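You operate a simulated robot arm through the tools that you are given. There is no shell and no other tool. Be economical: measure what you need, move in short steps, check, and stop when the job is done.

The job below is to be done with a simulated two-armed robot. You get a single attempt, and the scene is never put back.

## Task
Carry the red tray to the sink, empty both beakers and leave them in the sink.
Fine: set the tray on the worktop before the drying rack; pour into the sink; the beakers stand upright. Set down upright: beaker.
Where things are to end (x, y in the base frame): beaker within 60 mm of [-130, 1760]; beaker within 60 mm of [10, 1760].

The check looks at the end state, three seconds after you hand in, the way a careful person would. Anything else that was tipped, shoved, dropped, spilled or broken makes it a failure.

## Robot
Two 7-joint arms with two-finger parallel grippers on one trunk, on a base that drives. Base frame: it is fixed to the floor where the robot stands at the start and does not move with it; the origin is under the middle of the robot, x ahead of it, y to its left, z up; the surface under the hand at the start is at about z = 850. Units: mm, degrees, N and s.
The left shoulder is at the start at [69, 182, 1111], the right one opposite. With the tool pointing down near the work surface each hand reaches from about 300 to 740 mm from the robot's upright axis, wherever it stands, measured 20 degrees to its own side. Places, roughly: beaker [-1250, -500, 250]; bottom of the sink [-100, 1800, 600]; sink [-100, 1800, 700]; worktop before the drying rack [-600, 1700, 800]. Payload 3.91 kg a hand.
The TCP of each hand is the grasp point between the finger pads, 30 mm short of the fingertips. In the tool frame z runs along the fingers and y along their closing line. The gripper opens to 110 mm. The fingers are 20 mm wide and 10 mm thick; the gripper's body (48 by 112 mm) begins 55 mm behind the TCP.
Orientation is told as [roll, pitch, yaw] about the base's x, y, z axes, in that order, counted from this pose: with the fingers straight down and closing along the base's y, the tool's x points along the base's -x, its y along +y and its z along -z.

## Interface
- The arms move only by the tool drive_tool. It takes "left_moves", "right_moves" or both (then of equal length, played together; a hand with none holds still); each is one flat list of numbers, 7 for each row, row after row: the gripper command, from -1 (shut) to 1 (fully open), values between in proportion, then the shift along the tool's x, y, z in mm, then the turn, a rotation vector about the tool's x, y, z in degrees. In form: [hand, dx, dy, dz, ax, ay, az, hand, dx, dy, dz, ax, ay, az, ...]. A call has 1 to 12 rows; each row shifts and turns the commanded pose from where the row before left it, along the tool's axes as they then stand. Rows are played at 5 a second. More than 50 mm and 8.6 degrees between two rows, or a gripper value outside its range, and nothing of the call is played. Where a pose cannot be reached the arm comes as near as it can. A force on the tool above 40 N (or 10 N above the force at the start of the call, whichever is more), or a blocked arm, ends the call early, and 0.2 s more pass. Each finger travels about 72 mm/s and halts on what it meets, pressing with about 24 N; the grip force reading is that of the motor and also rises with nothing between the fingers. The clock runs only during rows and for 0.2 s after the last one: add rows that do not move to give the fingers time. The reply holds the time, the measured pose of the TCP, the force on the tool along the base axes, the opening and the grip force, in the units named above and with some noise, with the torque about the TCP (base axes, N m) and any sound that the robot's microphone picked up, and new pictures: "show" is both (left out), scene, wrist or none (wrist: the cameras of the hands that moved).
- Cameras (640 x 400 px; columns grow to the right, rows downward): "scene" is now at [208.7, 21.6, 1299.3]; the picture's right is [0.25, -0.97, 0.00], its down [-0.56, -0.15, -0.82] and it looks along [0.79, 0.21, -0.58] (base axes); focal length 214 px, centre (320, 200). "left" rides on the left gripper at [72, -17, -103] in its tool frame; the picture's right is [0.23, 0.97, 0.00], its down [-0.76, 0.18, -0.62] and it looks along [-0.61, 0.14, 0.78] (tool axes); focal length 222 px, centre (320, 200). "right" rides on the right gripper at [72, 17, -103] in its tool frame; the picture's right is [-0.23, 0.97, 0.00], its down [-0.76, -0.18, -0.62] and it looks along [-0.61, -0.14, 0.78] (tool axes); focal length 222 px, centre (320, 200). There is no depth. A picture from a camera that has moved, and an enlarged one, comes with that camera's place and axes in the base frame and with its lens.
- move_column(by): slides the trunk up (or, below 0, down) by that many mm; the arms and the scene camera ride with it, the base frame stays. It gives what a move gives, with no picture.
- roll_base(legs): drives the robot by 1 to 6 legs, each [ahead, left, turn to the left] in mm, mm and degrees, along the robot's own axes; the way and the turn of a leg run together, so that a leg with both is an arc; at most 1500 mm and 180 degrees a leg. The arms and the cameras ride along, it lands a little off, and it stops where it bumps. It gives what a move gives, and a new picture of the scene camera.
- head_to(pan, tilt): turns the head with the scene camera to pan (to the left, within 80 degrees either way) and tilt (down, from -29 to 69), counted from straight ahead of the robot. It gives what a move gives, and a new picture of the scene camera.
- zoom(camera, box): a new picture of the part [left, top, right, bottom] of that camera's present view, enlarged. The clock stands still meanwhile.
- finish_job(): hands the job in; it is judged then, once.

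Go step by step. Nothing tells you exact positions but the pictures and the camera data: compare them with the known pose of the tool, close in by small moves and look again before you grip or let go. The budget is 120 turns and 260 pictures, counting those below and the enlarged ones. Unless the task says otherwise, let go and move clear before handing in, and close with one line.

The tools are called after "Emit:" as a command line: name --argument value ..., lists and objects as JSON in quotes. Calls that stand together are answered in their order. drive_tool: Moves the arms, as the interface text tells. Its arguments: {"type":"object","properties":{"left_moves":{"type":"array","items":{"type":"number"}},"right_moves":{"type":"array","items":{"type":"number"}},"show":{"type":"string","enum":["both","scene","wrist","none"]}},"required":[]} The other tools are called the same way: move_column (by) slides the trunk up or down; roll_base (legs) drives the base; head_to (pan, tilt) turns the head that bears the scene camera; zoom (camera, box) takes an enlarged picture of a part of a camera's view; finish_job () hands the job in.

At the start:

```text
clock: 0.0
left_tcp_pos: [425.2, 297.8, 1194.0]
left_ee_rot: [0.0, 0.0, 0.1]
left_ft_force: [0.5, 0.0, 0.8]
left_torque: [-0.01, -0.02, 0.0]
left_finger_gap: 109.9
left_grip_force: 0.0
right_tcp_pos: [431.4, -16.9, 1228.8]
right_ee_rot: [0.0, -0.1, -0.1]
right_ft_force: [-0.4, 0.6, -0.9]
right_torque: [0.01, -0.04, 0.0]
right_finger_gap: 110.1
right_grip_force: 0.0
trunk travel left (down, up): [-375.0, 139.0]
robot x, y, heading: [-2.8, -0.9, 0.1]
head pan, tilt: [14.7, 35.2]
```

scene: 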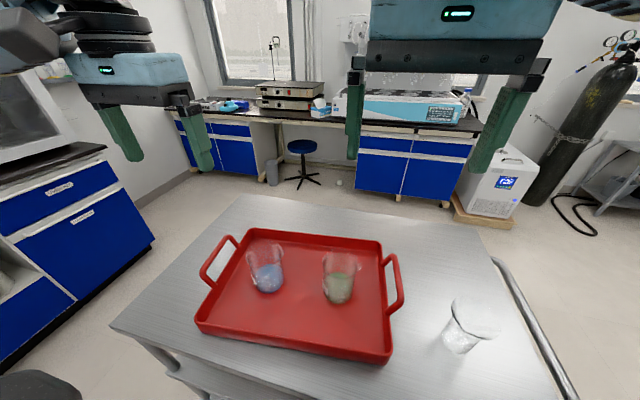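
right: 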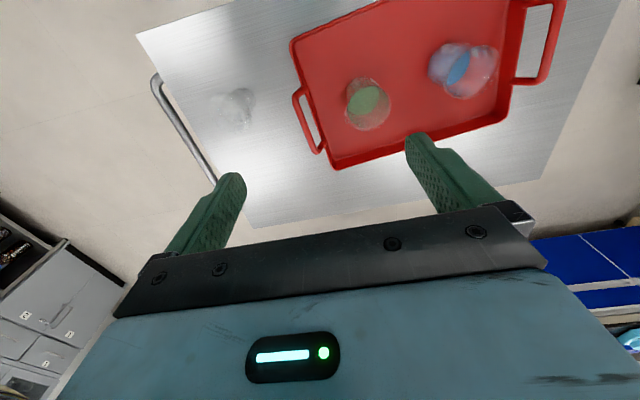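
left: 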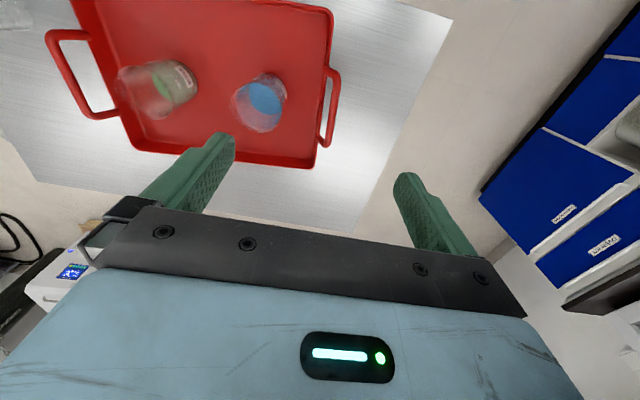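

The red tray with a blue and a green beaker is on a cart in front of me, with a third beaker beside it. I'll look at the details first.

Emit:
zoom --camera "scene" --box '[180, 210, 420, 370]'

Emit:
zoom --camera "right" --box '[220, 0, 580, 200]'

Emit:
head_to --pan 75 --tilt 20

```text
2.50 times, centred on (300, 290) of scene
camera zoom: at [208.7, 21.6, 1299.3], right [0.25, -0.97, 0.0], down [-0.56, -0.15, -0.82], along [0.79, 0.21, -0.58], focal length 536 px, centre (370, -25)
```

zoom: 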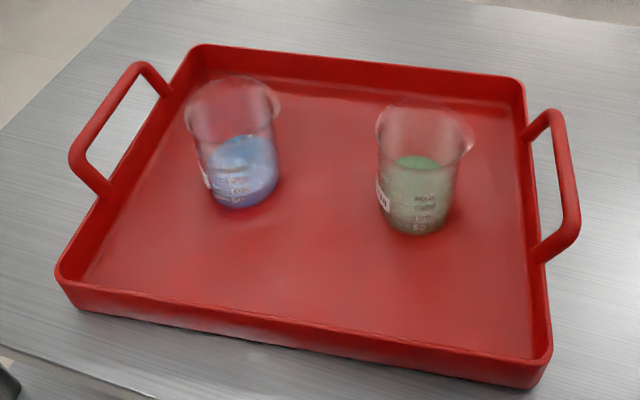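

```text
1.78 times, centred on (400, 100) of right
camera zoom: at [359.4, 0.0, 1333.4], right [0.23, 0.97, 0.0], down [0.76, -0.18, 0.62], along [0.61, -0.14, -0.78], focal length 395 px, centre (178, 378)
```

zoom: 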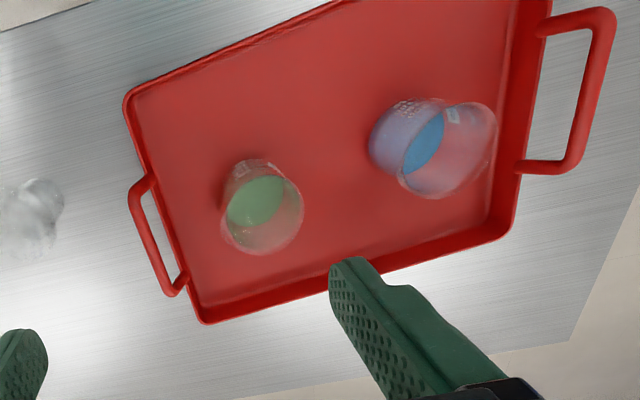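

```text
clock: 1.3
left_tcp_pos: [424.3, 297.4, 1192.9]
left_ee_rot: [-0.1, 0.0, 0.2]
left_ft_force: [0.5, 0.2, -0.4]
left_torque: [-0.02, -0.01, 0.01]
left_finger_gap: 110.1
left_grip_force: 0.0
right_tcp_pos: [431.8, -17.7, 1229.1]
right_ee_rot: [0.1, -0.1, -0.2]
right_ft_force: [0.2, 0.7, -0.3]
right_torque: [0.02, 0.01, 0.0]
right_finger_gap: 109.8
right_grip_force: 0.2
trunk travel left (down, up): [-375.0, 139.0]
robot x, y, heading: [1.6, 3.6, 0.1]
head pan, tilt: [75.0, 20.0]
camera scene: at [147.8, 89.2, 1323.4], right [0.97, -0.26, 0.0], down [-0.09, -0.33, -0.94], along [0.24, 0.91, -0.34], focal length 214 px, centre (320, 200)
```

scene: 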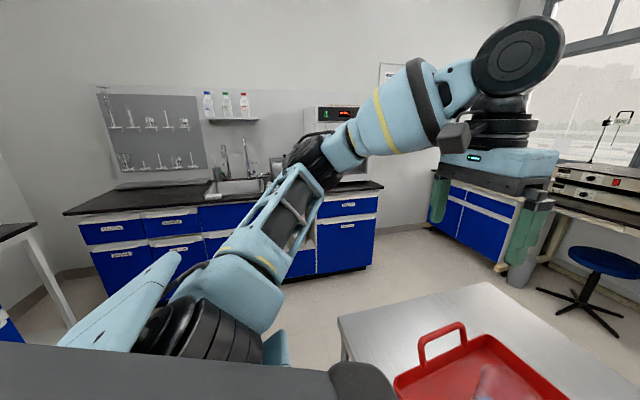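

The handles' bars appear to be at about (464, 330, 925) and (497, -58, 932), with the tray turned about +6°. I'll bring both hands above them and check.

Emit:
drive_tool --left_moves '[0.3, -8, 7, 40, 0, 0, 0, 0.3, -8, 7, 40, 0, 0, 0, 0.3, -8, 7, 40, 0, 0, 0, 0.3, -8, 6, 40, 0, 0, 0, 0.3, -8, 6, 40, 0, 0, 0, 0.3, 0, 0, 0, 0, 0, -6, 0.3, 0, 0, 0, 0, 0, 0]' --right_moves '[0.3, -13, -8, 46, 0, 0, 0, 0.3, -13, -8, 46, 0, 0, 0, 0.3, -13, -8, 46, 0, 0, 0, 0.3, -13, -8, 46, 0, 0, 0, 0.3, -13, -9, 45, 0, 0, 0, 0.3, 0, 0, 0, 0, 0, -6, 0.3, 0, 0, 0, 0, 0, 0]' --show "wrist"

Emit:
head_to --pan 5 --tilt 50

```text
clock: 2.9
left_tcp_pos: [465.2, 331.6, 993.4]
left_ee_rot: [-0.1, 0.0, 6.0]
left_ft_force: [0.5, -0.1, 0.6]
left_torque: [0.0, -0.02, 0.01]
left_finger_gap: 71.6
left_grip_force: 0.1
right_tcp_pos: [499.6, -56.7, 999.4]
right_ee_rot: [0.1, 0.0, 5.9]
right_ft_force: [-0.3, 0.4, -0.3]
right_torque: [-0.02, 0.02, -0.01]
right_finger_gap: 71.4
right_grip_force: 0.0
trunk travel left (down, up): [-375.0, 139.0]
robot x, y, heading: [-1.3, 0.2, 0.1]
head pan, tilt: [75.0, 20.0]
camera right: at [424.9, -48.1, 1103.7], right [0.13, 0.99, 0.0], down [0.78, -0.1, 0.62], along [0.62, -0.08, -0.78], focal length 222 px, centre (320, 200)
camera left: at [394.5, 307.0, 1096.7], right [-0.33, 0.94, 0.0], down [0.74, 0.26, 0.62], along [0.59, 0.2, -0.78], focal length 222 px, centre (320, 200)
```

right: 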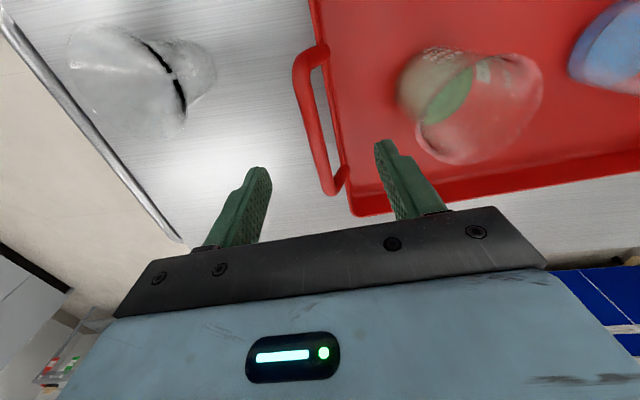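
left: 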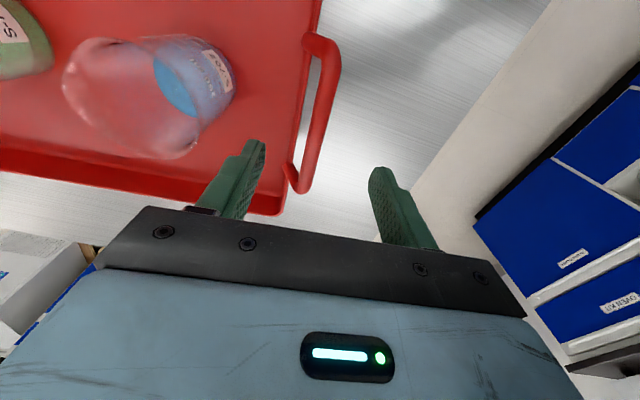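

```text
clock: 4.3
left_tcp_pos: [464.0, 331.3, 992.4]
left_ee_rot: [-0.1, 0.0, 6.1]
left_ft_force: [0.0, -0.5, 0.0]
left_torque: [0.0, 0.01, -0.02]
left_finger_gap: 71.4
left_grip_force: 0.0
right_tcp_pos: [498.4, -57.4, 1000.1]
right_ee_rot: [0.1, 0.0, 5.8]
right_ft_force: [0.9, -0.6, -0.1]
right_torque: [0.01, 0.0, -0.03]
right_finger_gap: 71.1
right_grip_force: 0.0
trunk travel left (down, up): [-375.0, 139.0]
robot x, y, heading: [3.2, -3.1, 0.1]
head pan, tilt: [5.0, 50.0]
camera scene: at [200.3, 6.1, 1277.9], right [0.09, -1.0, 0.0], down [-0.76, -0.07, -0.64], along [0.64, 0.06, -0.77], focal length 214 px, centre (320, 200)
```

scene: 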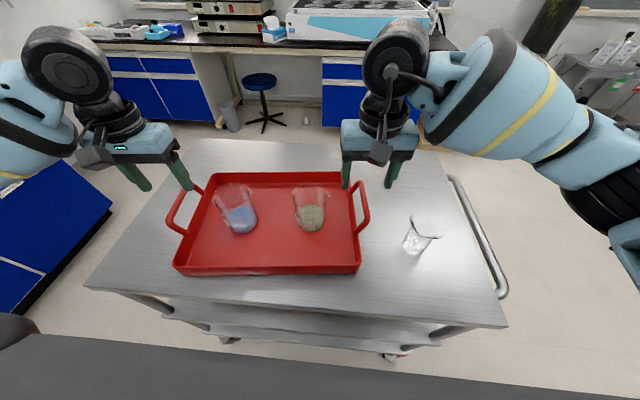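

Emit:
zoom --camera "scene" --box '[150, 150, 390, 300]'

```text
2.67 times, centred on (270, 225) of scene
camera zoom: at [200.3, 6.1, 1277.9], right [0.09, -1.0, 0.0], down [-0.76, -0.07, -0.64], along [0.64, 0.06, -0.77], focal length 572 px, centre (453, 133)
```

zoom: 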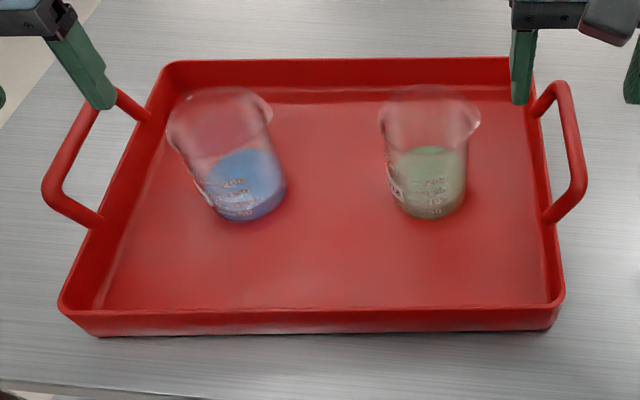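

The bars are at about z = 935, with rims around 875, so the fingertips will clear. I'll lower straddling the bars and check before closing.

Emit:
drive_tool --left_moves '[0.0, 3.4, -3.7, 20, 0, 0, 0, 0.0, 0, 0, 20, 0, 0, 0, 0.0, 0, 0, 20, 0, 0, 0, 0.0, 0, 0, 0, 0, 0, 0]' --right_moves '[0.0, 4.4, 0, 22, 0, 0, 0, 0.0, 0, 0, 22, 0, 0, 0, 0.0, 0, 0, 23, 0, 0, 0, 0.0, 0, 0, 0, 0, 0, 0]'

```text
clock: 5.3
left_tcp_pos: [461.1, 327.8, 933.7]
left_ee_rot: [-0.2, 0.0, 6.1]
left_ft_force: [-0.5, 0.5, -0.2]
left_torque: [-0.02, -0.06, -0.02]
left_finger_gap: 55.0
left_grip_force: 0.0
right_tcp_pos: [493.0, -56.2, 933.9]
right_ee_rot: [0.1, -0.1, 5.9]
right_ft_force: [0.1, 0.6, -0.1]
right_torque: [-0.02, 0.06, 0.02]
right_finger_gap: 54.7
right_grip_force: 0.1
trunk travel left (down, up): [-375.0, 139.0]
robot x, y, heading: [0.1, 0.3, 0.2]
head pan, tilt: [5.0, 50.0]
camera scene: at [200.1, 6.0, 1277.9], right [0.09, -1.0, 0.0], down [-0.76, -0.07, -0.64], along [0.64, 0.06, -0.77], focal length 214 px, centre (320, 200)
camera right: at [420.2, -47.8, 1037.1], right [0.13, 0.99, 0.0], down [0.77, -0.1, 0.62], along [0.62, -0.08, -0.78], focal length 222 px, centre (320, 200)
camera left: at [390.9, 303.6, 1037.2], right [-0.33, 0.94, 0.0], down [0.74, 0.26, 0.62], along [0.59, 0.2, -0.78], focal length 222 px, centre (320, 200)
```

scene: 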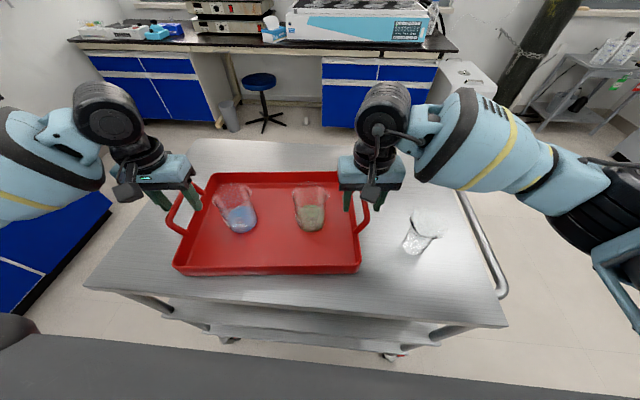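
right: 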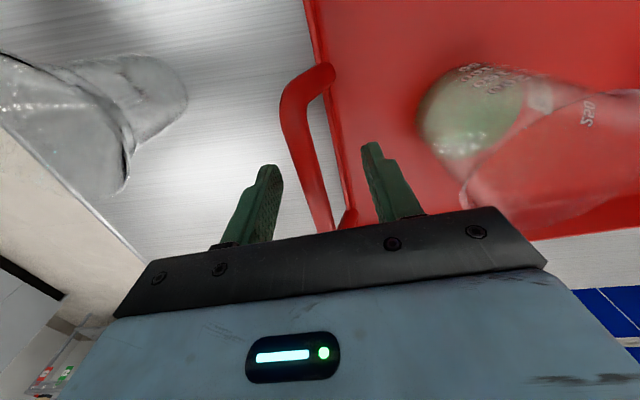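
left: 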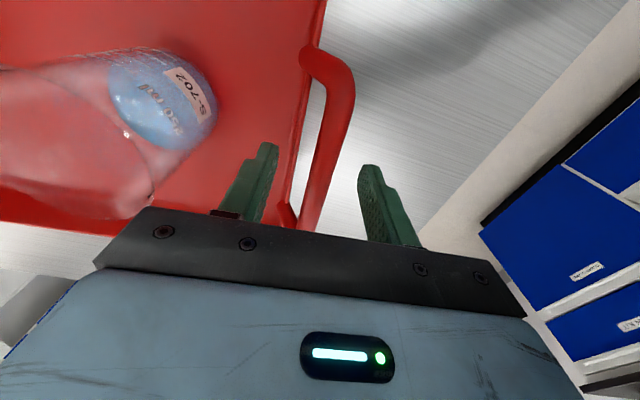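

Both bars sit midway between the fingers. Closing.

Emit:
drive_tool --left_moves '[-1, 0, 0, 0, 0, 0, 0, -1, 0, 0, 0, 0, 0, 0, -1, 0, 0, 0, 0, 0, 0, -1, 0, 0, 0, 0, 0, 0, -1, 0, 0, 0, 0, 0, 0]' --right_moves '[-1, 0, 0, 0, 0, 0, 0, -1, 0, 0, 0, 0, 0, 0, -1, 0, 0, 0, 0, 0, 0, -1, 0, 0, 0, 0, 0, 0, -1, 0, 0, 0, 0, 0, 0]' --show "scene"

```text
clock: 6.5
left_tcp_pos: [462.0, 328.7, 933.2]
left_ee_rot: [0.0, 0.1, 6.1]
left_ft_force: [0.2, 4.8, -0.4]
left_torque: [0.02, -0.11, -0.01]
left_finger_gap: 12.4
left_grip_force: 23.5
right_tcp_pos: [495.0, -57.9, 932.8]
right_ee_rot: [-0.1, 0.0, 5.8]
right_ft_force: [-1.3, -6.8, 0.5]
right_torque: [0.0, 0.03, 0.16]
right_finger_gap: 12.4
right_grip_force: 23.9
trunk travel left (down, up): [-375.0, 139.0]
robot x, y, heading: [-3.7, -1.0, 0.1]
head pan, tilt: [5.0, 50.0]
camera scene: at [200.3, 5.9, 1277.8], right [0.09, -1.0, 0.0], down [-0.76, -0.07, -0.64], along [0.64, 0.06, -0.77], focal length 214 px, centre (320, 200)
```

scene: 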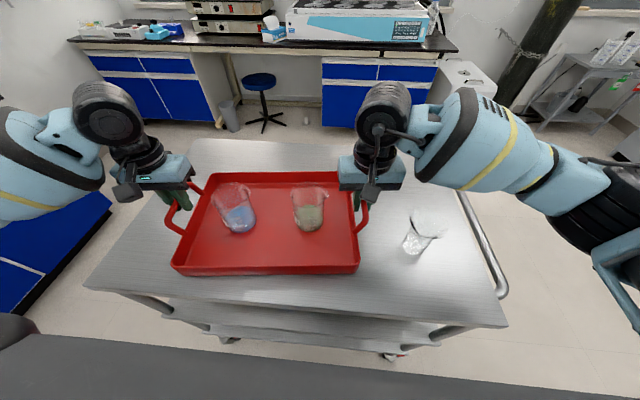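

Both bars are held (12.4 mm). I'll lift slowly with the arms and check it stays level.

Emit:
drive_tool --left_moves '[-1, 0, 0, -4, 0, 0, 0, -1, 0, 0, -8, 0, 0, 0, -1, 0, 0, -10, 0, 0, 0, -1, 0, 0, -10, 0, 0, 0, -1, 0, 0, -10, 0, 0, 0, -1, 0, 0, -8, 0, 0, 0, -1, 0, 0, 0, 0, 0, 0]' --right_moves '[-1, 0, 0, -4, 0, 0, 0, -1, 0, 0, -8, 0, 0, 0, -1, 0, 0, -10, 0, 0, 0, -1, 0, 0, -10, 0, 0, 0, -1, 0, 0, -10, 0, 0, 0, -1, 0, 0, -8, 0, 0, 0, -1, 0, 0, 0, 0, 0, 0]' --show "scene"

```text
clock: 8.1
left_tcp_pos: [460.0, 327.6, 983.1]
left_ee_rot: [0.0, 0.0, 6.1]
left_ft_force: [-1.4, 16.6, -3.2]
left_torque: [0.01, -0.04, -0.04]
left_finger_gap: 12.6
left_grip_force: 23.5
right_tcp_pos: [493.7, -59.6, 982.3]
right_ee_rot: [-0.1, 0.0, 5.8]
right_ft_force: [1.6, -16.6, -2.7]
right_torque: [-0.01, 0.02, 0.1]
right_finger_gap: 12.4
right_grip_force: 24.1
trunk travel left (down, up): [-375.0, 139.0]
robot x, y, heading: [1.7, 1.7, -0.0]
head pan, tilt: [5.0, 50.0]
camera scene: at [200.8, 6.1, 1277.8], right [0.09, -1.0, 0.0], down [-0.76, -0.07, -0.64], along [0.64, 0.06, -0.77], focal length 214 px, centre (320, 200)
```

scene: 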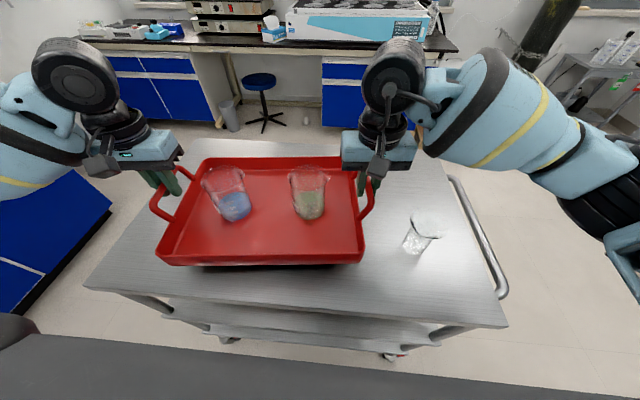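

The tray is lifted level with both beakers standing. I'll raise the trunk a bit more and back away from the cart.

Emit:
move_column --by 60

Emit:
roll_base --legs '[[-250, 0, 0], [-250, 0, 0]]'

Emit:
head_to --pan 80 --tilt 30

```text
clock: 9.1
left_tcp_pos: [462.4, 327.1, 1042.3]
left_ee_rot: [0.0, 0.1, 6.0]
left_ft_force: [-1.0, 19.5, -3.4]
left_torque: [0.03, 0.0, -0.12]
left_finger_gap: 12.5
left_grip_force: 24.5
right_tcp_pos: [494.4, -59.0, 1043.0]
right_ee_rot: [0.0, 0.1, 5.7]
right_ft_force: [1.6, -18.4, -3.4]
right_torque: [-0.01, -0.01, 0.07]
right_finger_gap: 12.2
right_grip_force: 23.6
trunk travel left (down, up): [-435.0, 79.0]
robot x, y, heading: [-2.7, 1.5, 0.1]
head pan, tilt: [5.0, 50.0]
```

```text
clock: 12.3
left_tcp_pos: [-33.6, 325.3, 1042.4]
left_ee_rot: [-0.1, 0.1, 5.4]
left_ft_force: [-1.1, 22.5, -3.4]
left_torque: [0.01, -0.01, -0.11]
left_finger_gap: 12.4
left_grip_force: 24.3
right_tcp_pos: [-6.3, -61.5, 1042.0]
right_ee_rot: [-0.1, 0.0, 5.0]
right_ft_force: [0.8, -22.8, -2.9]
right_torque: [-0.01, 0.06, 0.01]
right_finger_gap: 12.5
right_grip_force: 24.1
trunk travel left (down, up): [-435.0, 79.0]
robot x, y, heading: [-498.3, 0.1, -0.6]
head pan, tilt: [5.0, 50.0]
camera scene: at [-326.8, 7.1, 1347.5], right [0.07, -1.0, 0.0], down [-0.76, -0.06, -0.64], along [0.64, 0.05, -0.77], focal length 214 px, centre (320, 200)
```

scene: 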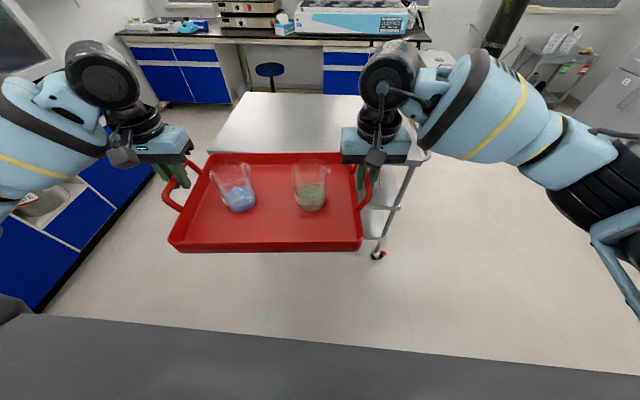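

```text
clock: 13.8
left_tcp_pos: [-32.7, 324.2, 1042.4]
left_ee_rot: [0.0, 0.0, 5.4]
left_ft_force: [-0.3, 3.0, -3.9]
left_torque: [-0.02, -0.01, -0.12]
left_finger_gap: 12.6
left_grip_force: 24.1
right_tcp_pos: [-6.4, -61.9, 1042.4]
right_ee_rot: [-0.1, 0.1, 5.1]
right_ft_force: [-0.2, -1.2, -3.5]
right_torque: [0.0, -0.02, 0.03]
right_finger_gap: 12.4
right_grip_force: 24.2
trunk travel left (down, up): [-435.0, 79.0]
robot x, y, heading: [-497.5, 4.5, -0.8]
head pan, tilt: [80.0, 30.0]
camera scene: at [-386.4, 90.2, 1377.0], right [0.98, -0.19, 0.0], down [-0.09, -0.49, -0.87], along [0.16, 0.85, -0.5], focal length 214 px, centre (320, 200)
```

scene: 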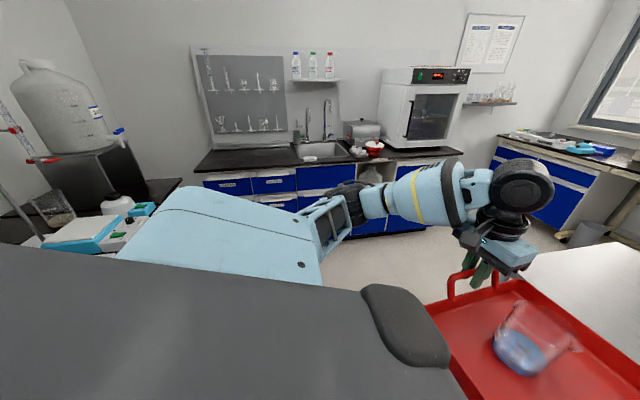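

Sink, drying rack and worktop are ahead-left; a side bench is at about x < -980. I'll move slightly ahead, then turn left by about 86° so the tray comes square to the worktop.

Emit:
roll_base --legs '[[60, 0, 0], [0, 0, 29], [0, 0, 29], [0, 0, 28]]'

Emit:
head_to --pan 0 --tilt 35

```text
clock: 19.1
left_tcp_pos: [-732.3, 486.3, 1042.8]
left_ee_rot: [0.0, 0.0, 91.9]
left_ft_force: [-6.0, 0.7, -3.6]
left_torque: [0.03, 0.02, -0.1]
left_finger_gap: 12.6
left_grip_force: 24.2
right_tcp_pos: [-345.3, 490.1, 1042.8]
right_ee_rot: [-0.2, -0.1, 91.6]
right_ft_force: [5.3, 0.9, -3.1]
right_torque: [-0.03, -0.02, 0.02]
right_finger_gap: 12.4
right_grip_force: 23.8
trunk travel left (down, up): [-435.0, 79.0]
robot x, y, heading: [-440.2, -0.4, 86.1]
head pan, tilt: [80.0, 30.0]
camera scene: at [-519.8, 118.9, 1377.0], right [0.24, 0.97, 0.0], down [0.49, -0.12, -0.87], along [-0.84, 0.21, -0.5], focal length 214 px, centre (320, 200)
```

scene: 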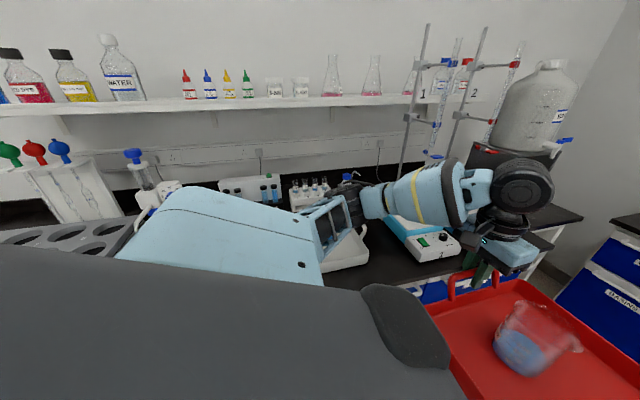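

```text
clock: 20.6
left_tcp_pos: [-731.4, 485.8, 1042.9]
left_ee_rot: [0.0, 0.1, 92.1]
left_ft_force: [-0.2, 0.2, -3.2]
left_torque: [-0.06, 0.0, -0.1]
left_finger_gap: 12.4
left_grip_force: 24.1
right_tcp_pos: [-344.6, 489.9, 1042.5]
right_ee_rot: [-0.1, 0.0, 91.7]
right_ft_force: [0.7, 0.2, -3.3]
right_torque: [0.04, -0.02, 0.07]
right_finger_gap: 12.5
right_grip_force: 24.4
trunk travel left (down, up): [-435.0, 79.0]
robot x, y, heading: [-438.6, 1.1, 85.9]
head pan, tilt: [0.0, 35.0]
camera scene: at [-425.8, 184.8, 1369.2], right [1.0, -0.07, 0.0], down [-0.04, -0.57, -0.82], along [0.06, 0.82, -0.57], focal length 214 px, centre (320, 200)
```

scene: 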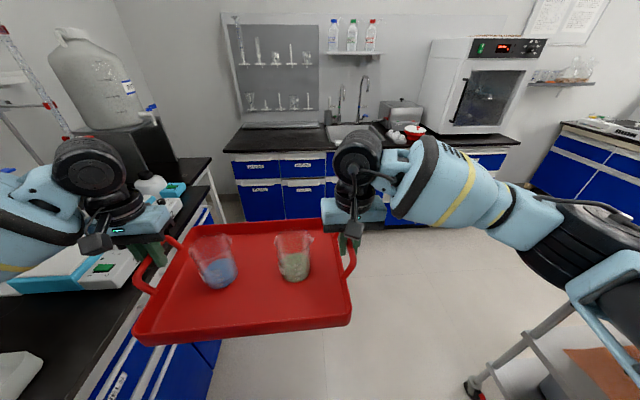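

Emit:
zoom --camera "scene" --box '[0, 100, 260, 400]'

Emit:
zoom --camera "scene" --box '[200, 60, 440, 210]'

```text
1.33 times, centred on (130, 250) of scene
camera zoom: at [-425.8, 184.8, 1369.2], right [1.0, -0.07, 0.0], down [-0.04, -0.57, -0.82], along [0.06, 0.82, -0.57], focal length 286 px, centre (573, 133)
```

zoom: 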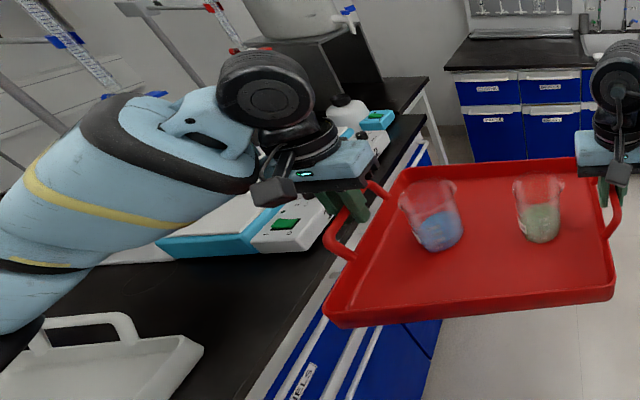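

```text
2.67 times, centred on (320, 135) of scene
camera zoom: at [-425.8, 184.8, 1369.2], right [1.0, -0.07, 0.0], down [-0.04, -0.57, -0.82], along [0.06, 0.82, -0.57], focal length 572 px, centre (320, 373)
```

zoom: 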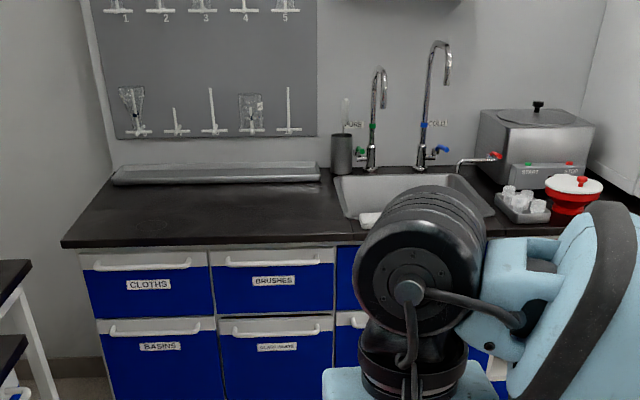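

Worktop before the rack: front edge y ≈ 1476, sink x ≈ -250…140. I'll swing a bit right to keep the left elbow off the side bench, and drive forward.

Emit:
roll_base --legs '[[0, -120, 0], [500, 0, 0], [450, 0, 0]]'

Emit:
head_to --pan 0 --tilt 50

```text
clock: 27.2
left_tcp_pos: [-547.8, 1431.1, 1042.1]
left_ee_rot: [0.0, 0.2, 92.5]
left_ft_force: [-0.7, -0.6, -2.8]
left_torque: [0.03, 0.04, -0.11]
left_finger_gap: 12.4
left_grip_force: 24.6
right_tcp_pos: [-161.9, 1437.8, 1043.2]
right_ee_rot: [-0.1, -0.1, 92.3]
right_ft_force: [1.6, 0.8, -3.6]
right_torque: [-0.02, 0.02, 0.03]
right_finger_gap: 12.4
right_grip_force: 23.6
trunk travel left (down, up): [-435.0, 79.0]
robot x, y, heading: [-253.2, 949.0, 86.4]
head pan, tilt: [0.0, 35.0]
camera scene: at [-240.2, 1132.5, 1369.2], right [1.0, -0.06, 0.0], down [-0.04, -0.57, -0.82], along [0.05, 0.82, -0.57], focal length 214 px, centre (320, 200)
```

scene: 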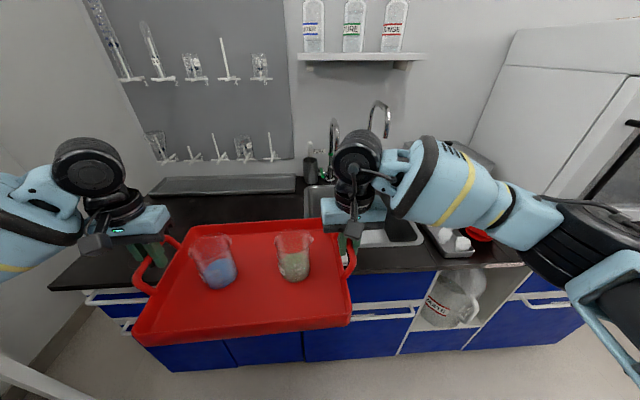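

```text
clock: 28.0
left_tcp_pos: [-548.8, 1430.8, 1042.2]
left_ee_rot: [0.0, 0.1, 92.5]
left_ft_force: [-0.1, 1.0, -3.7]
left_torque: [0.02, -0.02, -0.09]
left_finger_gap: 12.6
left_grip_force: 23.9
right_tcp_pos: [-162.4, 1438.4, 1042.3]
right_ee_rot: [-0.2, 0.0, 92.1]
right_ft_force: [0.9, 0.5, -3.3]
right_torque: [-0.02, -0.04, 0.06]
right_finger_gap: 12.4
right_grip_force: 24.0
trunk travel left (down, up): [-435.0, 79.0]
robot x, y, heading: [-252.3, 951.2, 86.6]
head pan, tilt: [0.0, 50.0]
camera scene: at [-240.9, 1121.1, 1347.6], right [1.0, -0.06, 0.0], down [-0.05, -0.76, -0.64], along [0.04, 0.64, -0.77], focal length 214 px, centre (320, 200)
```

scene: 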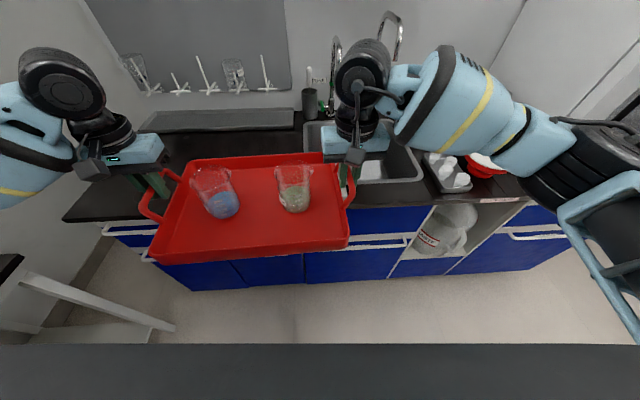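

Emit:
roll_base --legs '[[0, 179, 0], [150, 0, 0], [76, 0, 0]]'

```text
clock: 31.8
left_tcp_pos: [-713.9, 1666.0, 1041.6]
left_ee_rot: [-0.1, 0.1, 92.6]
left_ft_force: [-0.7, -0.1, -3.7]
left_torque: [-0.01, 0.01, -0.08]
left_finger_gap: 12.5
left_grip_force: 24.0
right_tcp_pos: [-325.5, 1673.7, 1042.5]
right_ee_rot: [0.0, 0.0, 92.2]
right_ft_force: [0.6, 1.2, -3.2]
right_torque: [-0.03, 0.0, 0.05]
right_finger_gap: 12.6
right_grip_force: 23.8
trunk travel left (down, up): [-435.0, 79.0]
robot x, y, heading: [-416.0, 1181.7, 86.3]
head pan, tilt: [0.0, 50.0]
camera scene: at [-405.5, 1357.0, 1347.4], right [1.0, -0.06, 0.0], down [-0.05, -0.77, -0.64], along [0.04, 0.64, -0.77], focal length 214 px, centre (320, 200)
```

scene: 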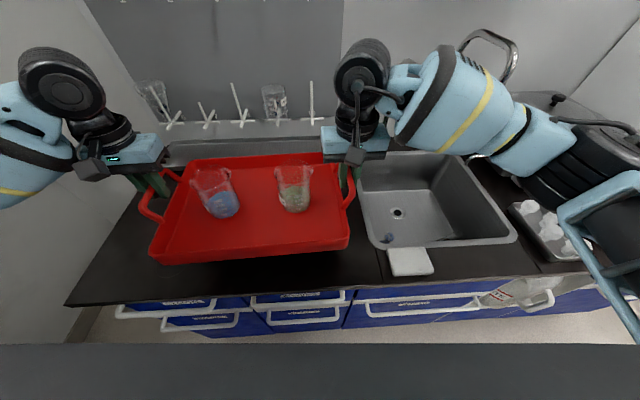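

The tray is over the worktop, clear of the front edge and sink. Lowering near the surface, then in small steps until contact.

Emit:
move_column --by -80

Emit:
drive_tool --left_moves '[-1, 0, 0, 4, 0, 0, 0, -1, 0, 0, 4, 0, 0, 0, -1, 0, 0, 3, 0, 0, 0, -1, 0, 0, 3, 0, 0, 0, -1, 0, 0, 3, 0, 0, 0, -1, 0, 0, 0, 0, 0, 0]' --right_moves '[-1, 0, 0, 4, 0, 0, 0, -1, 0, 0, 4, 0, 0, 0, -1, 0, 0, 3, 0, 0, 0, -1, 0, 0, 3, 0, 0, 0, -1, 0, 0, 3, 0, 0, 0, -1, 0, 0, 0, 0, 0, 0]'

```text
clock: 33.0
left_tcp_pos: [-713.1, 1665.3, 963.5]
left_ee_rot: [-0.1, 0.1, 92.7]
left_ft_force: [0.6, 0.6, -2.4]
left_torque: [0.05, -0.03, -0.07]
left_finger_gap: 12.3
left_grip_force: 24.1
right_tcp_pos: [-325.9, 1672.3, 963.2]
right_ee_rot: [-0.1, -0.1, 92.2]
right_ft_force: [-0.6, -1.3, -4.0]
right_torque: [-0.02, -0.02, 0.05]
right_finger_gap: 12.6
right_grip_force: 23.6
trunk travel left (down, up): [-355.0, 159.0]
robot x, y, heading: [-416.4, 1183.5, 86.4]
head pan, tilt: [0.0, 50.0]
```

```text
clock: 34.4
left_tcp_pos: [-714.1, 1665.5, 944.9]
left_ee_rot: [-0.1, 0.0, 92.6]
left_ft_force: [-1.5, -0.1, -3.3]
left_torque: [-0.14, 0.01, -0.08]
left_finger_gap: 12.5
left_grip_force: 24.6
right_tcp_pos: [-326.8, 1671.8, 945.5]
right_ee_rot: [-0.1, 0.0, 92.2]
right_ft_force: [1.4, -1.1, -3.5]
right_torque: [0.13, -0.02, 0.04]
right_finger_gap: 12.6
right_grip_force: 23.6
trunk travel left (down, up): [-355.0, 159.0]
robot x, y, heading: [-417.9, 1185.1, 86.6]
head pan, tilt: [0.0, 50.0]
camera scene: at [-403.4, 1391.3, 1256.5], right [1.0, -0.06, 0.0], down [-0.05, -0.76, -0.64], along [0.04, 0.64, -0.77], focal length 214 px, centre (320, 200)
camera right: at [-340.6, 1600.0, 1049.5], right [-0.98, 0.19, 0.0], down [0.15, 0.77, 0.62], along [0.12, 0.61, -0.78], focal length 222 px, centre (320, 200)
camera left: at [-693.6, 1594.4, 1049.0], right [-0.96, -0.27, 0.0], down [-0.21, 0.75, 0.62], along [-0.17, 0.6, -0.78], focal length 222 px, centre (320, 200)
```

scene: 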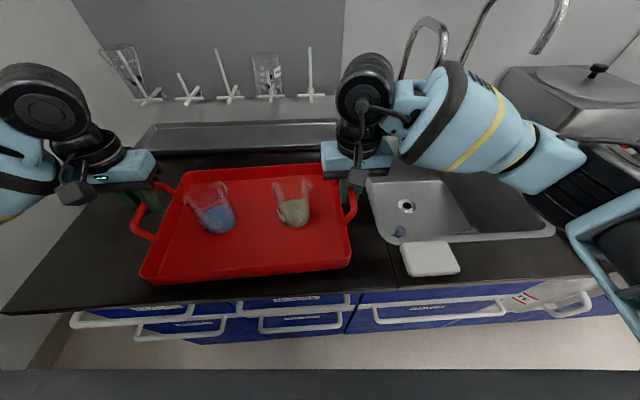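
right: 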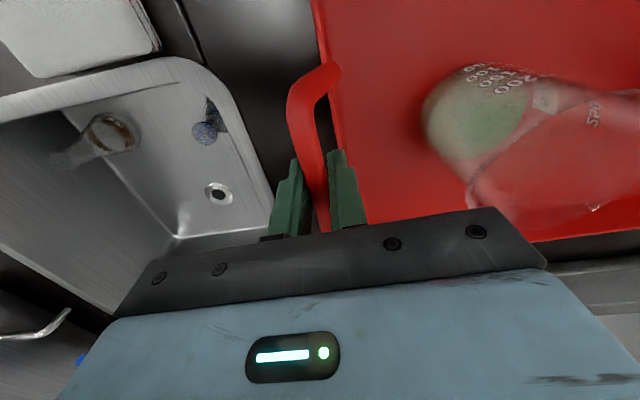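
left: 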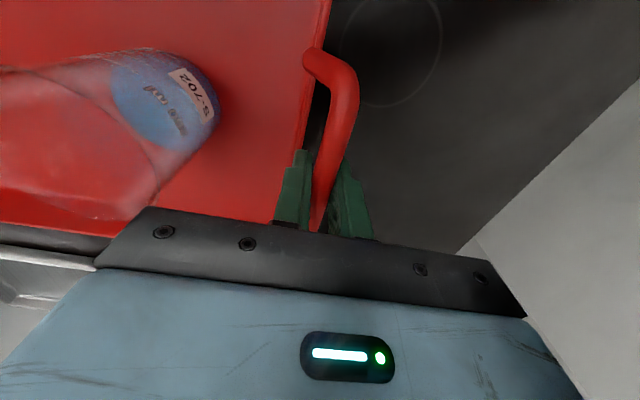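

Not yet in contact. Continuing down gently.

Emit:
drive_tool --left_moves '[-1, 0, 0, 3, 0, 0, 0, -1, 0, 0, 3, 0, 0, 0, -1, 0, 0, 2, 0, 0, 0, -1, 0, 0, 2, 0, 0, 0, -1, 0, 0, 2, 0, 0, 0, -1, 0, 0, 0, 0, 0, 0]' --right_moves '[-1, 0, 0, 3, 0, 0, 0, -1, 0, 0, 3, 0, 0, 0, -1, 0, 0, 2, 0, 0, 0, -1, 0, 0, 2, 0, 0, 0, -1, 0, 0, 2, 0, 0, 0, -1, 0, 0, 0, 0, 0, 0]' --show "none"

```text
clock: 35.8
left_tcp_pos: [-713.6, 1665.7, 934.3]
left_ee_rot: [0.0, 0.1, 92.5]
left_ft_force: [5.8, 0.1, -0.5]
left_torque: [0.09, 0.0, -0.16]
left_finger_gap: 12.9
left_grip_force: 24.4
right_tcp_pos: [-326.1, 1673.1, 934.0]
right_ee_rot: [0.0, 0.0, 92.3]
right_ft_force: [-5.0, 1.2, -2.6]
right_torque: [0.29, -0.01, -0.01]
right_finger_gap: 12.4
right_grip_force: 24.2
trunk travel left (down, up): [-355.0, 159.0]
robot x, y, heading: [-414.9, 1184.5, 86.5]
head pan, tilt: [0.0, 50.0]
```

Emit:
drive_tool --left_moves '[-1, 0, 0, 1, 0, 0, 0, -1, 0, 0, 1, 0, 0, 0, -1, 0, 0, 0, 0, 0, 0]' --right_moves '[-1, 0, 0, 1, 0, 0, 0, -1, 0, 0, 1, 0, 0, 0, -1, 0, 0, 0, 0, 0, 0]' --show "none"

```text
clock: 36.6
left_tcp_pos: [-713.8, 1666.3, 933.4]
left_ee_rot: [0.1, 0.0, 92.5]
left_ft_force: [5.8, 2.3, 17.0]
left_torque: [-0.39, -0.01, -0.15]
left_finger_gap: 12.4
left_grip_force: 24.2
right_tcp_pos: [-325.9, 1672.3, 932.8]
right_ee_rot: [0.0, -0.2, 92.2]
right_ft_force: [-7.6, 5.7, 8.0]
right_torque: [-0.63, -0.02, -0.02]
right_finger_gap: 12.3
right_grip_force: 24.3
trunk travel left (down, up): [-355.0, 159.0]
robot x, y, heading: [-415.0, 1187.6, 86.4]
head pan, tilt: [0.0, 50.0]
```

The tray is now resting on the worktop (z ≈ 850). Easing off, opening, then lifting the hands clear.

Emit:
drive_tool --left_moves '[-1, 0, 0, -1.5, 0, 0, 0, -0.6, 0, 0, 0, 0, 0, 0, -0.4, 0, 0, 0, 0, 0, 0, -0.2, 0, 0, 0, 0, 0, 0, -0.2, 0, 0, 0, 0, 0, 0, -0.2, 0, 0, -15, 0, 0, 0, -0.2, 0, 0, -35, 0, 0, 0, -0.2, 0, 0, -40, 0, 0, 0, -0.2, 0, 0, 0, 0, 0, 0]' --right_moves '[-1, 0, 0, -1.5, 0, 0, 0, -0.6, 0, 0, 0, 0, 0, 0, -0.4, 0, 0, 0, 0, 0, 0, -0.2, 0, 0, 0, 0, 0, 0, -0.2, 0, 0, 0, 0, 0, 0, -0.2, 0, 0, -15, 0, 0, 0, -0.2, 0, 0, -35, 0, 0, 0, -0.2, 0, 0, -40, 0, 0, 0, -0.2, 0, 0, 0, 0, 0, 0]'

```text
clock: 38.6
left_tcp_pos: [-713.8, 1664.6, 1023.7]
left_ee_rot: [0.0, 0.2, 92.6]
left_ft_force: [0.0, -0.6, -0.1]
left_torque: [-0.01, -0.04, 0.02]
left_finger_gap: 44.1
left_grip_force: 0.0
right_tcp_pos: [-325.6, 1673.6, 1022.8]
right_ee_rot: [-0.1, 0.0, 92.2]
right_ft_force: [0.3, -0.4, 0.0]
right_torque: [-0.03, -0.02, 0.0]
right_finger_gap: 43.9
right_grip_force: 0.0
trunk travel left (down, up): [-355.0, 159.0]
robot x, y, heading: [-413.9, 1184.4, 86.3]
head pan, tilt: [0.0, 50.0]
camera scene: at [-403.3, 1391.4, 1256.5], right [1.0, -0.06, 0.0], down [-0.05, -0.76, -0.64], along [0.04, 0.64, -0.77], focal length 214 px, centre (320, 200)
camera right: at [-340.1, 1600.3, 1127.2], right [-0.98, 0.19, 0.0], down [0.15, 0.77, 0.62], along [0.12, 0.61, -0.78], focal length 222 px, centre (320, 200)
camera left: at [-694.1, 1593.5, 1128.4], right [-0.96, -0.27, 0.0], down [-0.21, 0.75, 0.62], along [-0.17, 0.6, -0.78], focal length 222 px, centre (320, 200)
```

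scene: 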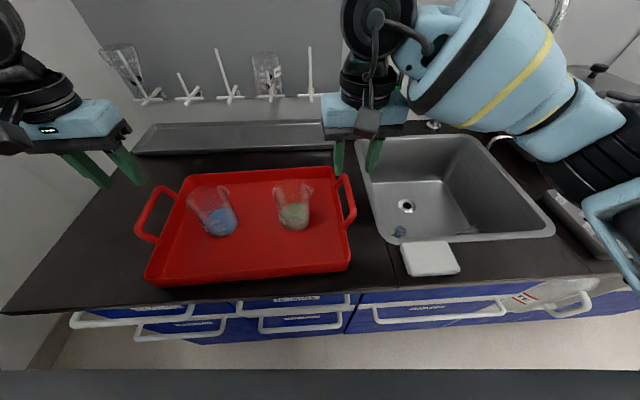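
right: 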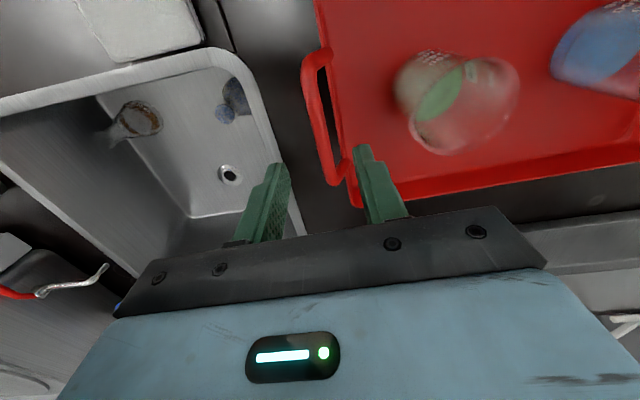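
left: 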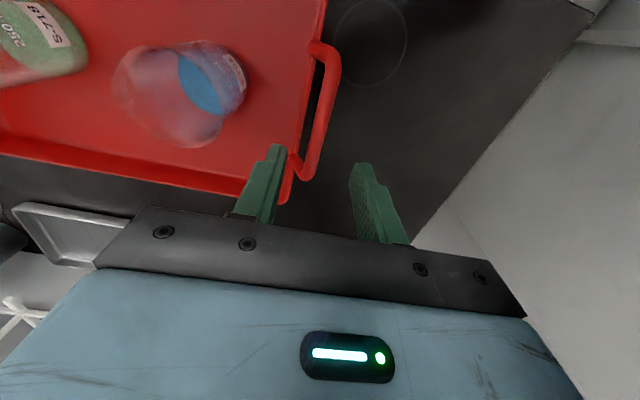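

The tray is set down. Now a closer look at the sink, where something already lies, and at the beakers.

Emit:
zoom --camera "scene" --box '[350, 120, 560, 270]'

Emit:
zoom --camera "right" --box '[0, 30, 320, 230]'

Emit:
zoom --camera "scene" --box '[130, 150, 370, 300]'

```text
2.67 times, centred on (455, 195) of scene
camera zoom: at [-403.3, 1391.4, 1256.5], right [1.0, -0.06, 0.0], down [-0.05, -0.76, -0.64], along [0.04, 0.64, -0.77], focal length 572 px, centre (-40, 213)
```

zoom: 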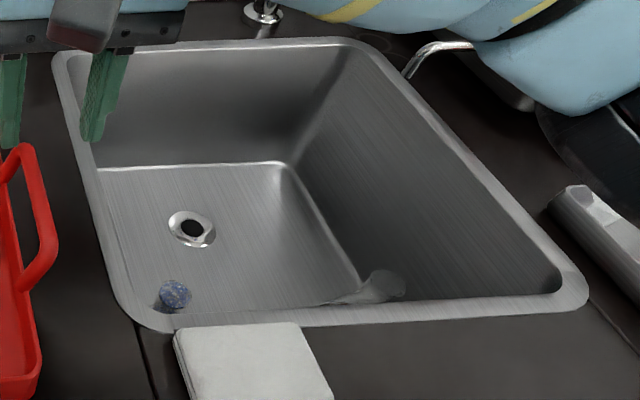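

```text
2.00 times, centred on (160, 130) of right
camera zoom: at [-340.1, 1600.3, 1127.2], right [-0.98, 0.19, 0.0], down [0.15, 0.77, 0.62], along [0.12, 0.61, -0.78], focal length 444 px, centre (640, 340)
```

zoom: 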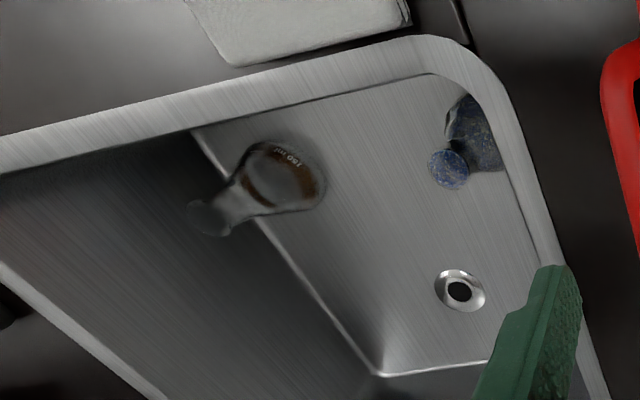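

```text
2.67 times, centred on (250, 225) of scene
camera zoom: at [-403.3, 1391.4, 1256.5], right [1.0, -0.06, 0.0], down [-0.05, -0.76, -0.64], along [0.04, 0.64, -0.77], focal length 572 px, centre (507, 133)
```

zoom: 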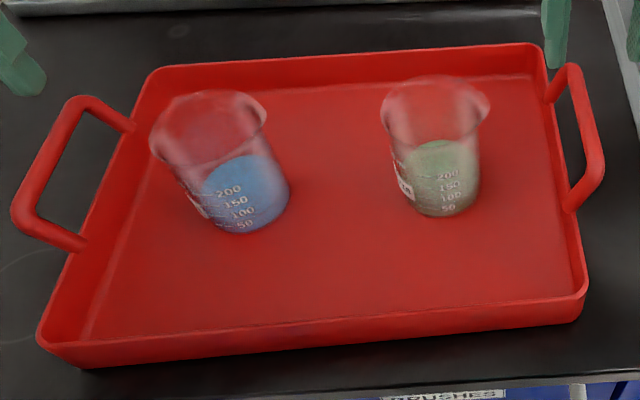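

The sink floor is at about z = 650 with the drain near (-60, 1852), and two small flasks stand at its front. I'll look at the taps too, since they limit the hand.

Emit:
head_to --pan -35 --tilt 25

```text
clock: 39.6
left_tcp_pos: [-712.9, 1663.9, 1023.5]
left_ee_rot: [0.0, 0.1, 92.5]
left_ft_force: [0.5, 0.0, 0.1]
left_torque: [0.02, 0.01, 0.0]
left_finger_gap: 43.9
left_grip_force: 0.0
right_tcp_pos: [-324.8, 1673.8, 1022.9]
right_ee_rot: [-0.1, 0.0, 92.2]
right_ft_force: [0.0, -0.6, -0.6]
right_torque: [-0.01, -0.01, 0.01]
right_finger_gap: 43.8
right_grip_force: 0.0
trunk travel left (down, up): [-355.0, 159.0]
robot x, y, heading: [-416.4, 1185.2, 86.4]
head pan, tilt: [-35.0, 25.0]
camera scene: at [-350.7, 1386.2, 1294.1], right [0.78, -0.62, 0.0], down [-0.26, -0.33, -0.91], along [0.56, 0.71, -0.42], focal length 214 px, centre (320, 200)
```

scene: 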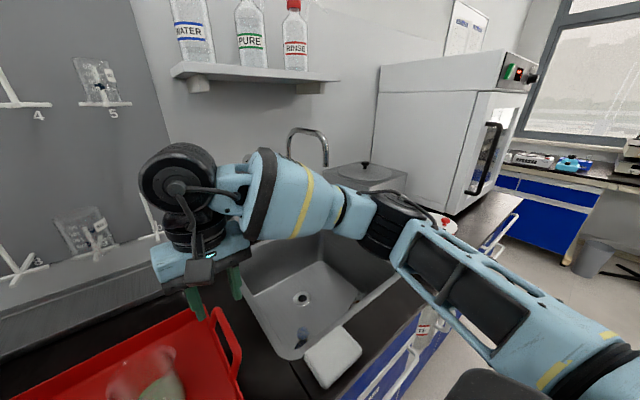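

The right arm will take the beakers. The green one appears at about (-440, 1670); I'll move the opened right hand above it and look. The left hand goes up and out of the way.

Emit:
drive_tool --right_moves '[0.5, 1, 39, -10, 0, 0, 0, 1, 1, 38, 0, 0, 0, 0, 1, 0, 38, 0, 0, 0, 0, 1, 0, 0, 0, 0, 0, 0, 1, 0, 0, 0, 0, 0, 0]' --left_moves '[-0.2, 0, 20, -40, 0, 0, 0, -0.2, 0, 0, -40, 0, 0, 0, -0.2, 0, 0, -40, 0, 0, 0, -0.2, 0, 0, 0, 0, 0, 0, -0.2, 0, 0, 0, 0, 0, 0]' --show "wrist"

Emit:
head_to --pan -10 --tilt 50

```text
clock: 40.8
left_tcp_pos: [-734.9, 1662.5, 1144.6]
left_ee_rot: [0.0, 0.0, 92.5]
left_ft_force: [-0.3, -0.3, 0.5]
left_torque: [-0.01, -0.04, 0.0]
left_finger_gap: 43.9
left_grip_force: 0.0
right_tcp_pos: [-440.5, 1665.1, 1032.8]
right_ee_rot: [-0.2, 0.0, 92.3]
right_ft_force: [-0.8, 0.0, -1.0]
right_torque: [-0.03, -0.01, 0.01]
right_finger_gap: 109.9
right_grip_force: 0.0
trunk travel left (down, up): [-355.0, 159.0]
robot x, y, heading: [-416.5, 1180.9, 86.5]
head pan, tilt: [-35.0, 25.0]
camera right: at [-454.4, 1591.9, 1137.1], right [-0.98, 0.19, 0.0], down [0.15, 0.77, 0.62], along [0.12, 0.61, -0.78], focal length 222 px, centre (320, 200)
camera left: at [-714.7, 1592.1, 1247.5], right [-0.96, -0.27, 0.0], down [-0.21, 0.75, 0.62], along [-0.17, 0.6, -0.78], focal length 222 px, centre (320, 200)
```

right: 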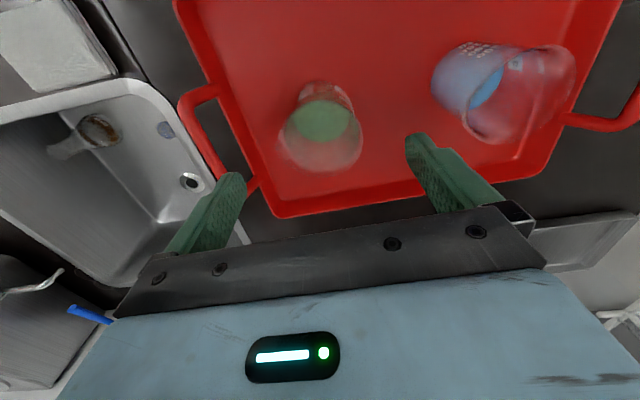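
left: 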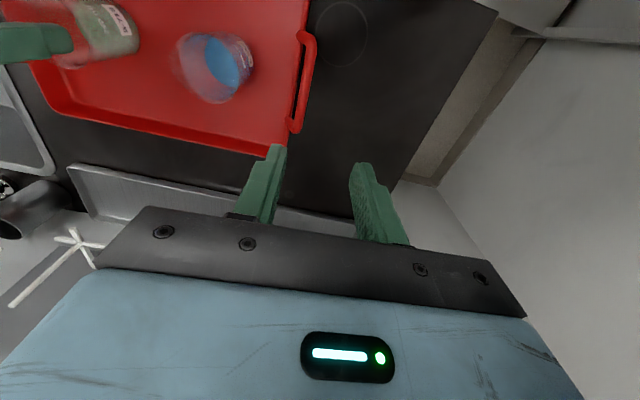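

```text
clock: 41.7
left_tcp_pos: [-734.4, 1663.7, 1142.5]
left_ee_rot: [0.0, 0.1, 92.5]
left_ft_force: [0.9, -0.6, -1.1]
left_torque: [0.02, -0.02, 0.02]
left_finger_gap: 44.0
left_grip_force: 0.1
right_tcp_pos: [-439.7, 1665.7, 1031.8]
right_ee_rot: [-0.1, 0.0, 92.2]
right_ft_force: [0.0, 0.5, -0.4]
right_torque: [-0.02, 0.0, 0.01]
right_finger_gap: 110.2
right_grip_force: 0.0
trunk travel left (down, up): [-355.0, 159.0]
robot x, y, heading: [-417.3, 1187.4, 86.1]
head pan, tilt: [-10.0, 50.0]
camera scene: at [-389.9, 1388.9, 1256.7], right [0.97, -0.24, 0.0], down [-0.18, -0.74, -0.64], along [0.15, 0.63, -0.77], focal length 214 px, centre (320, 200)
```

scene: 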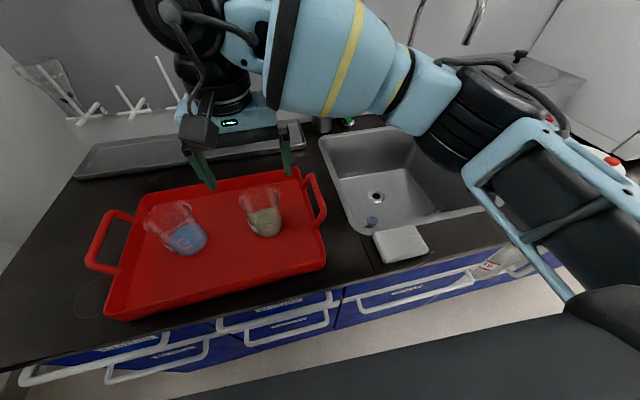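

Emit:
zoom --camera "right" --box '[240, 60, 480, 210]'

Emit:
zoom --camera "scene" --box '[120, 150, 360, 300]'

```text
2.67 times, centred on (360, 135) of right
camera zoom: at [-453.9, 1592.0, 1137.0], right [-0.98, 0.19, 0.0], down [0.15, 0.77, 0.62], along [0.12, 0.61, -0.78], focal length 592 px, centre (213, 373)
```

zoom: 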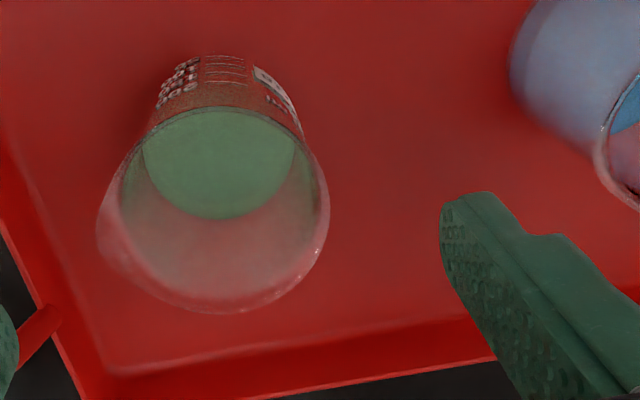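

```text
2.67 times, centred on (240, 225) of scene
camera zoom: at [-389.9, 1388.9, 1256.7], right [0.97, -0.24, 0.0], down [-0.18, -0.74, -0.64], along [0.15, 0.63, -0.77], focal length 572 px, centre (533, 133)
```

zoom: 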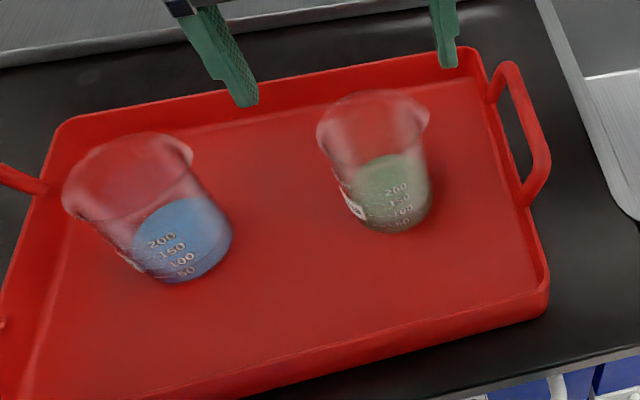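

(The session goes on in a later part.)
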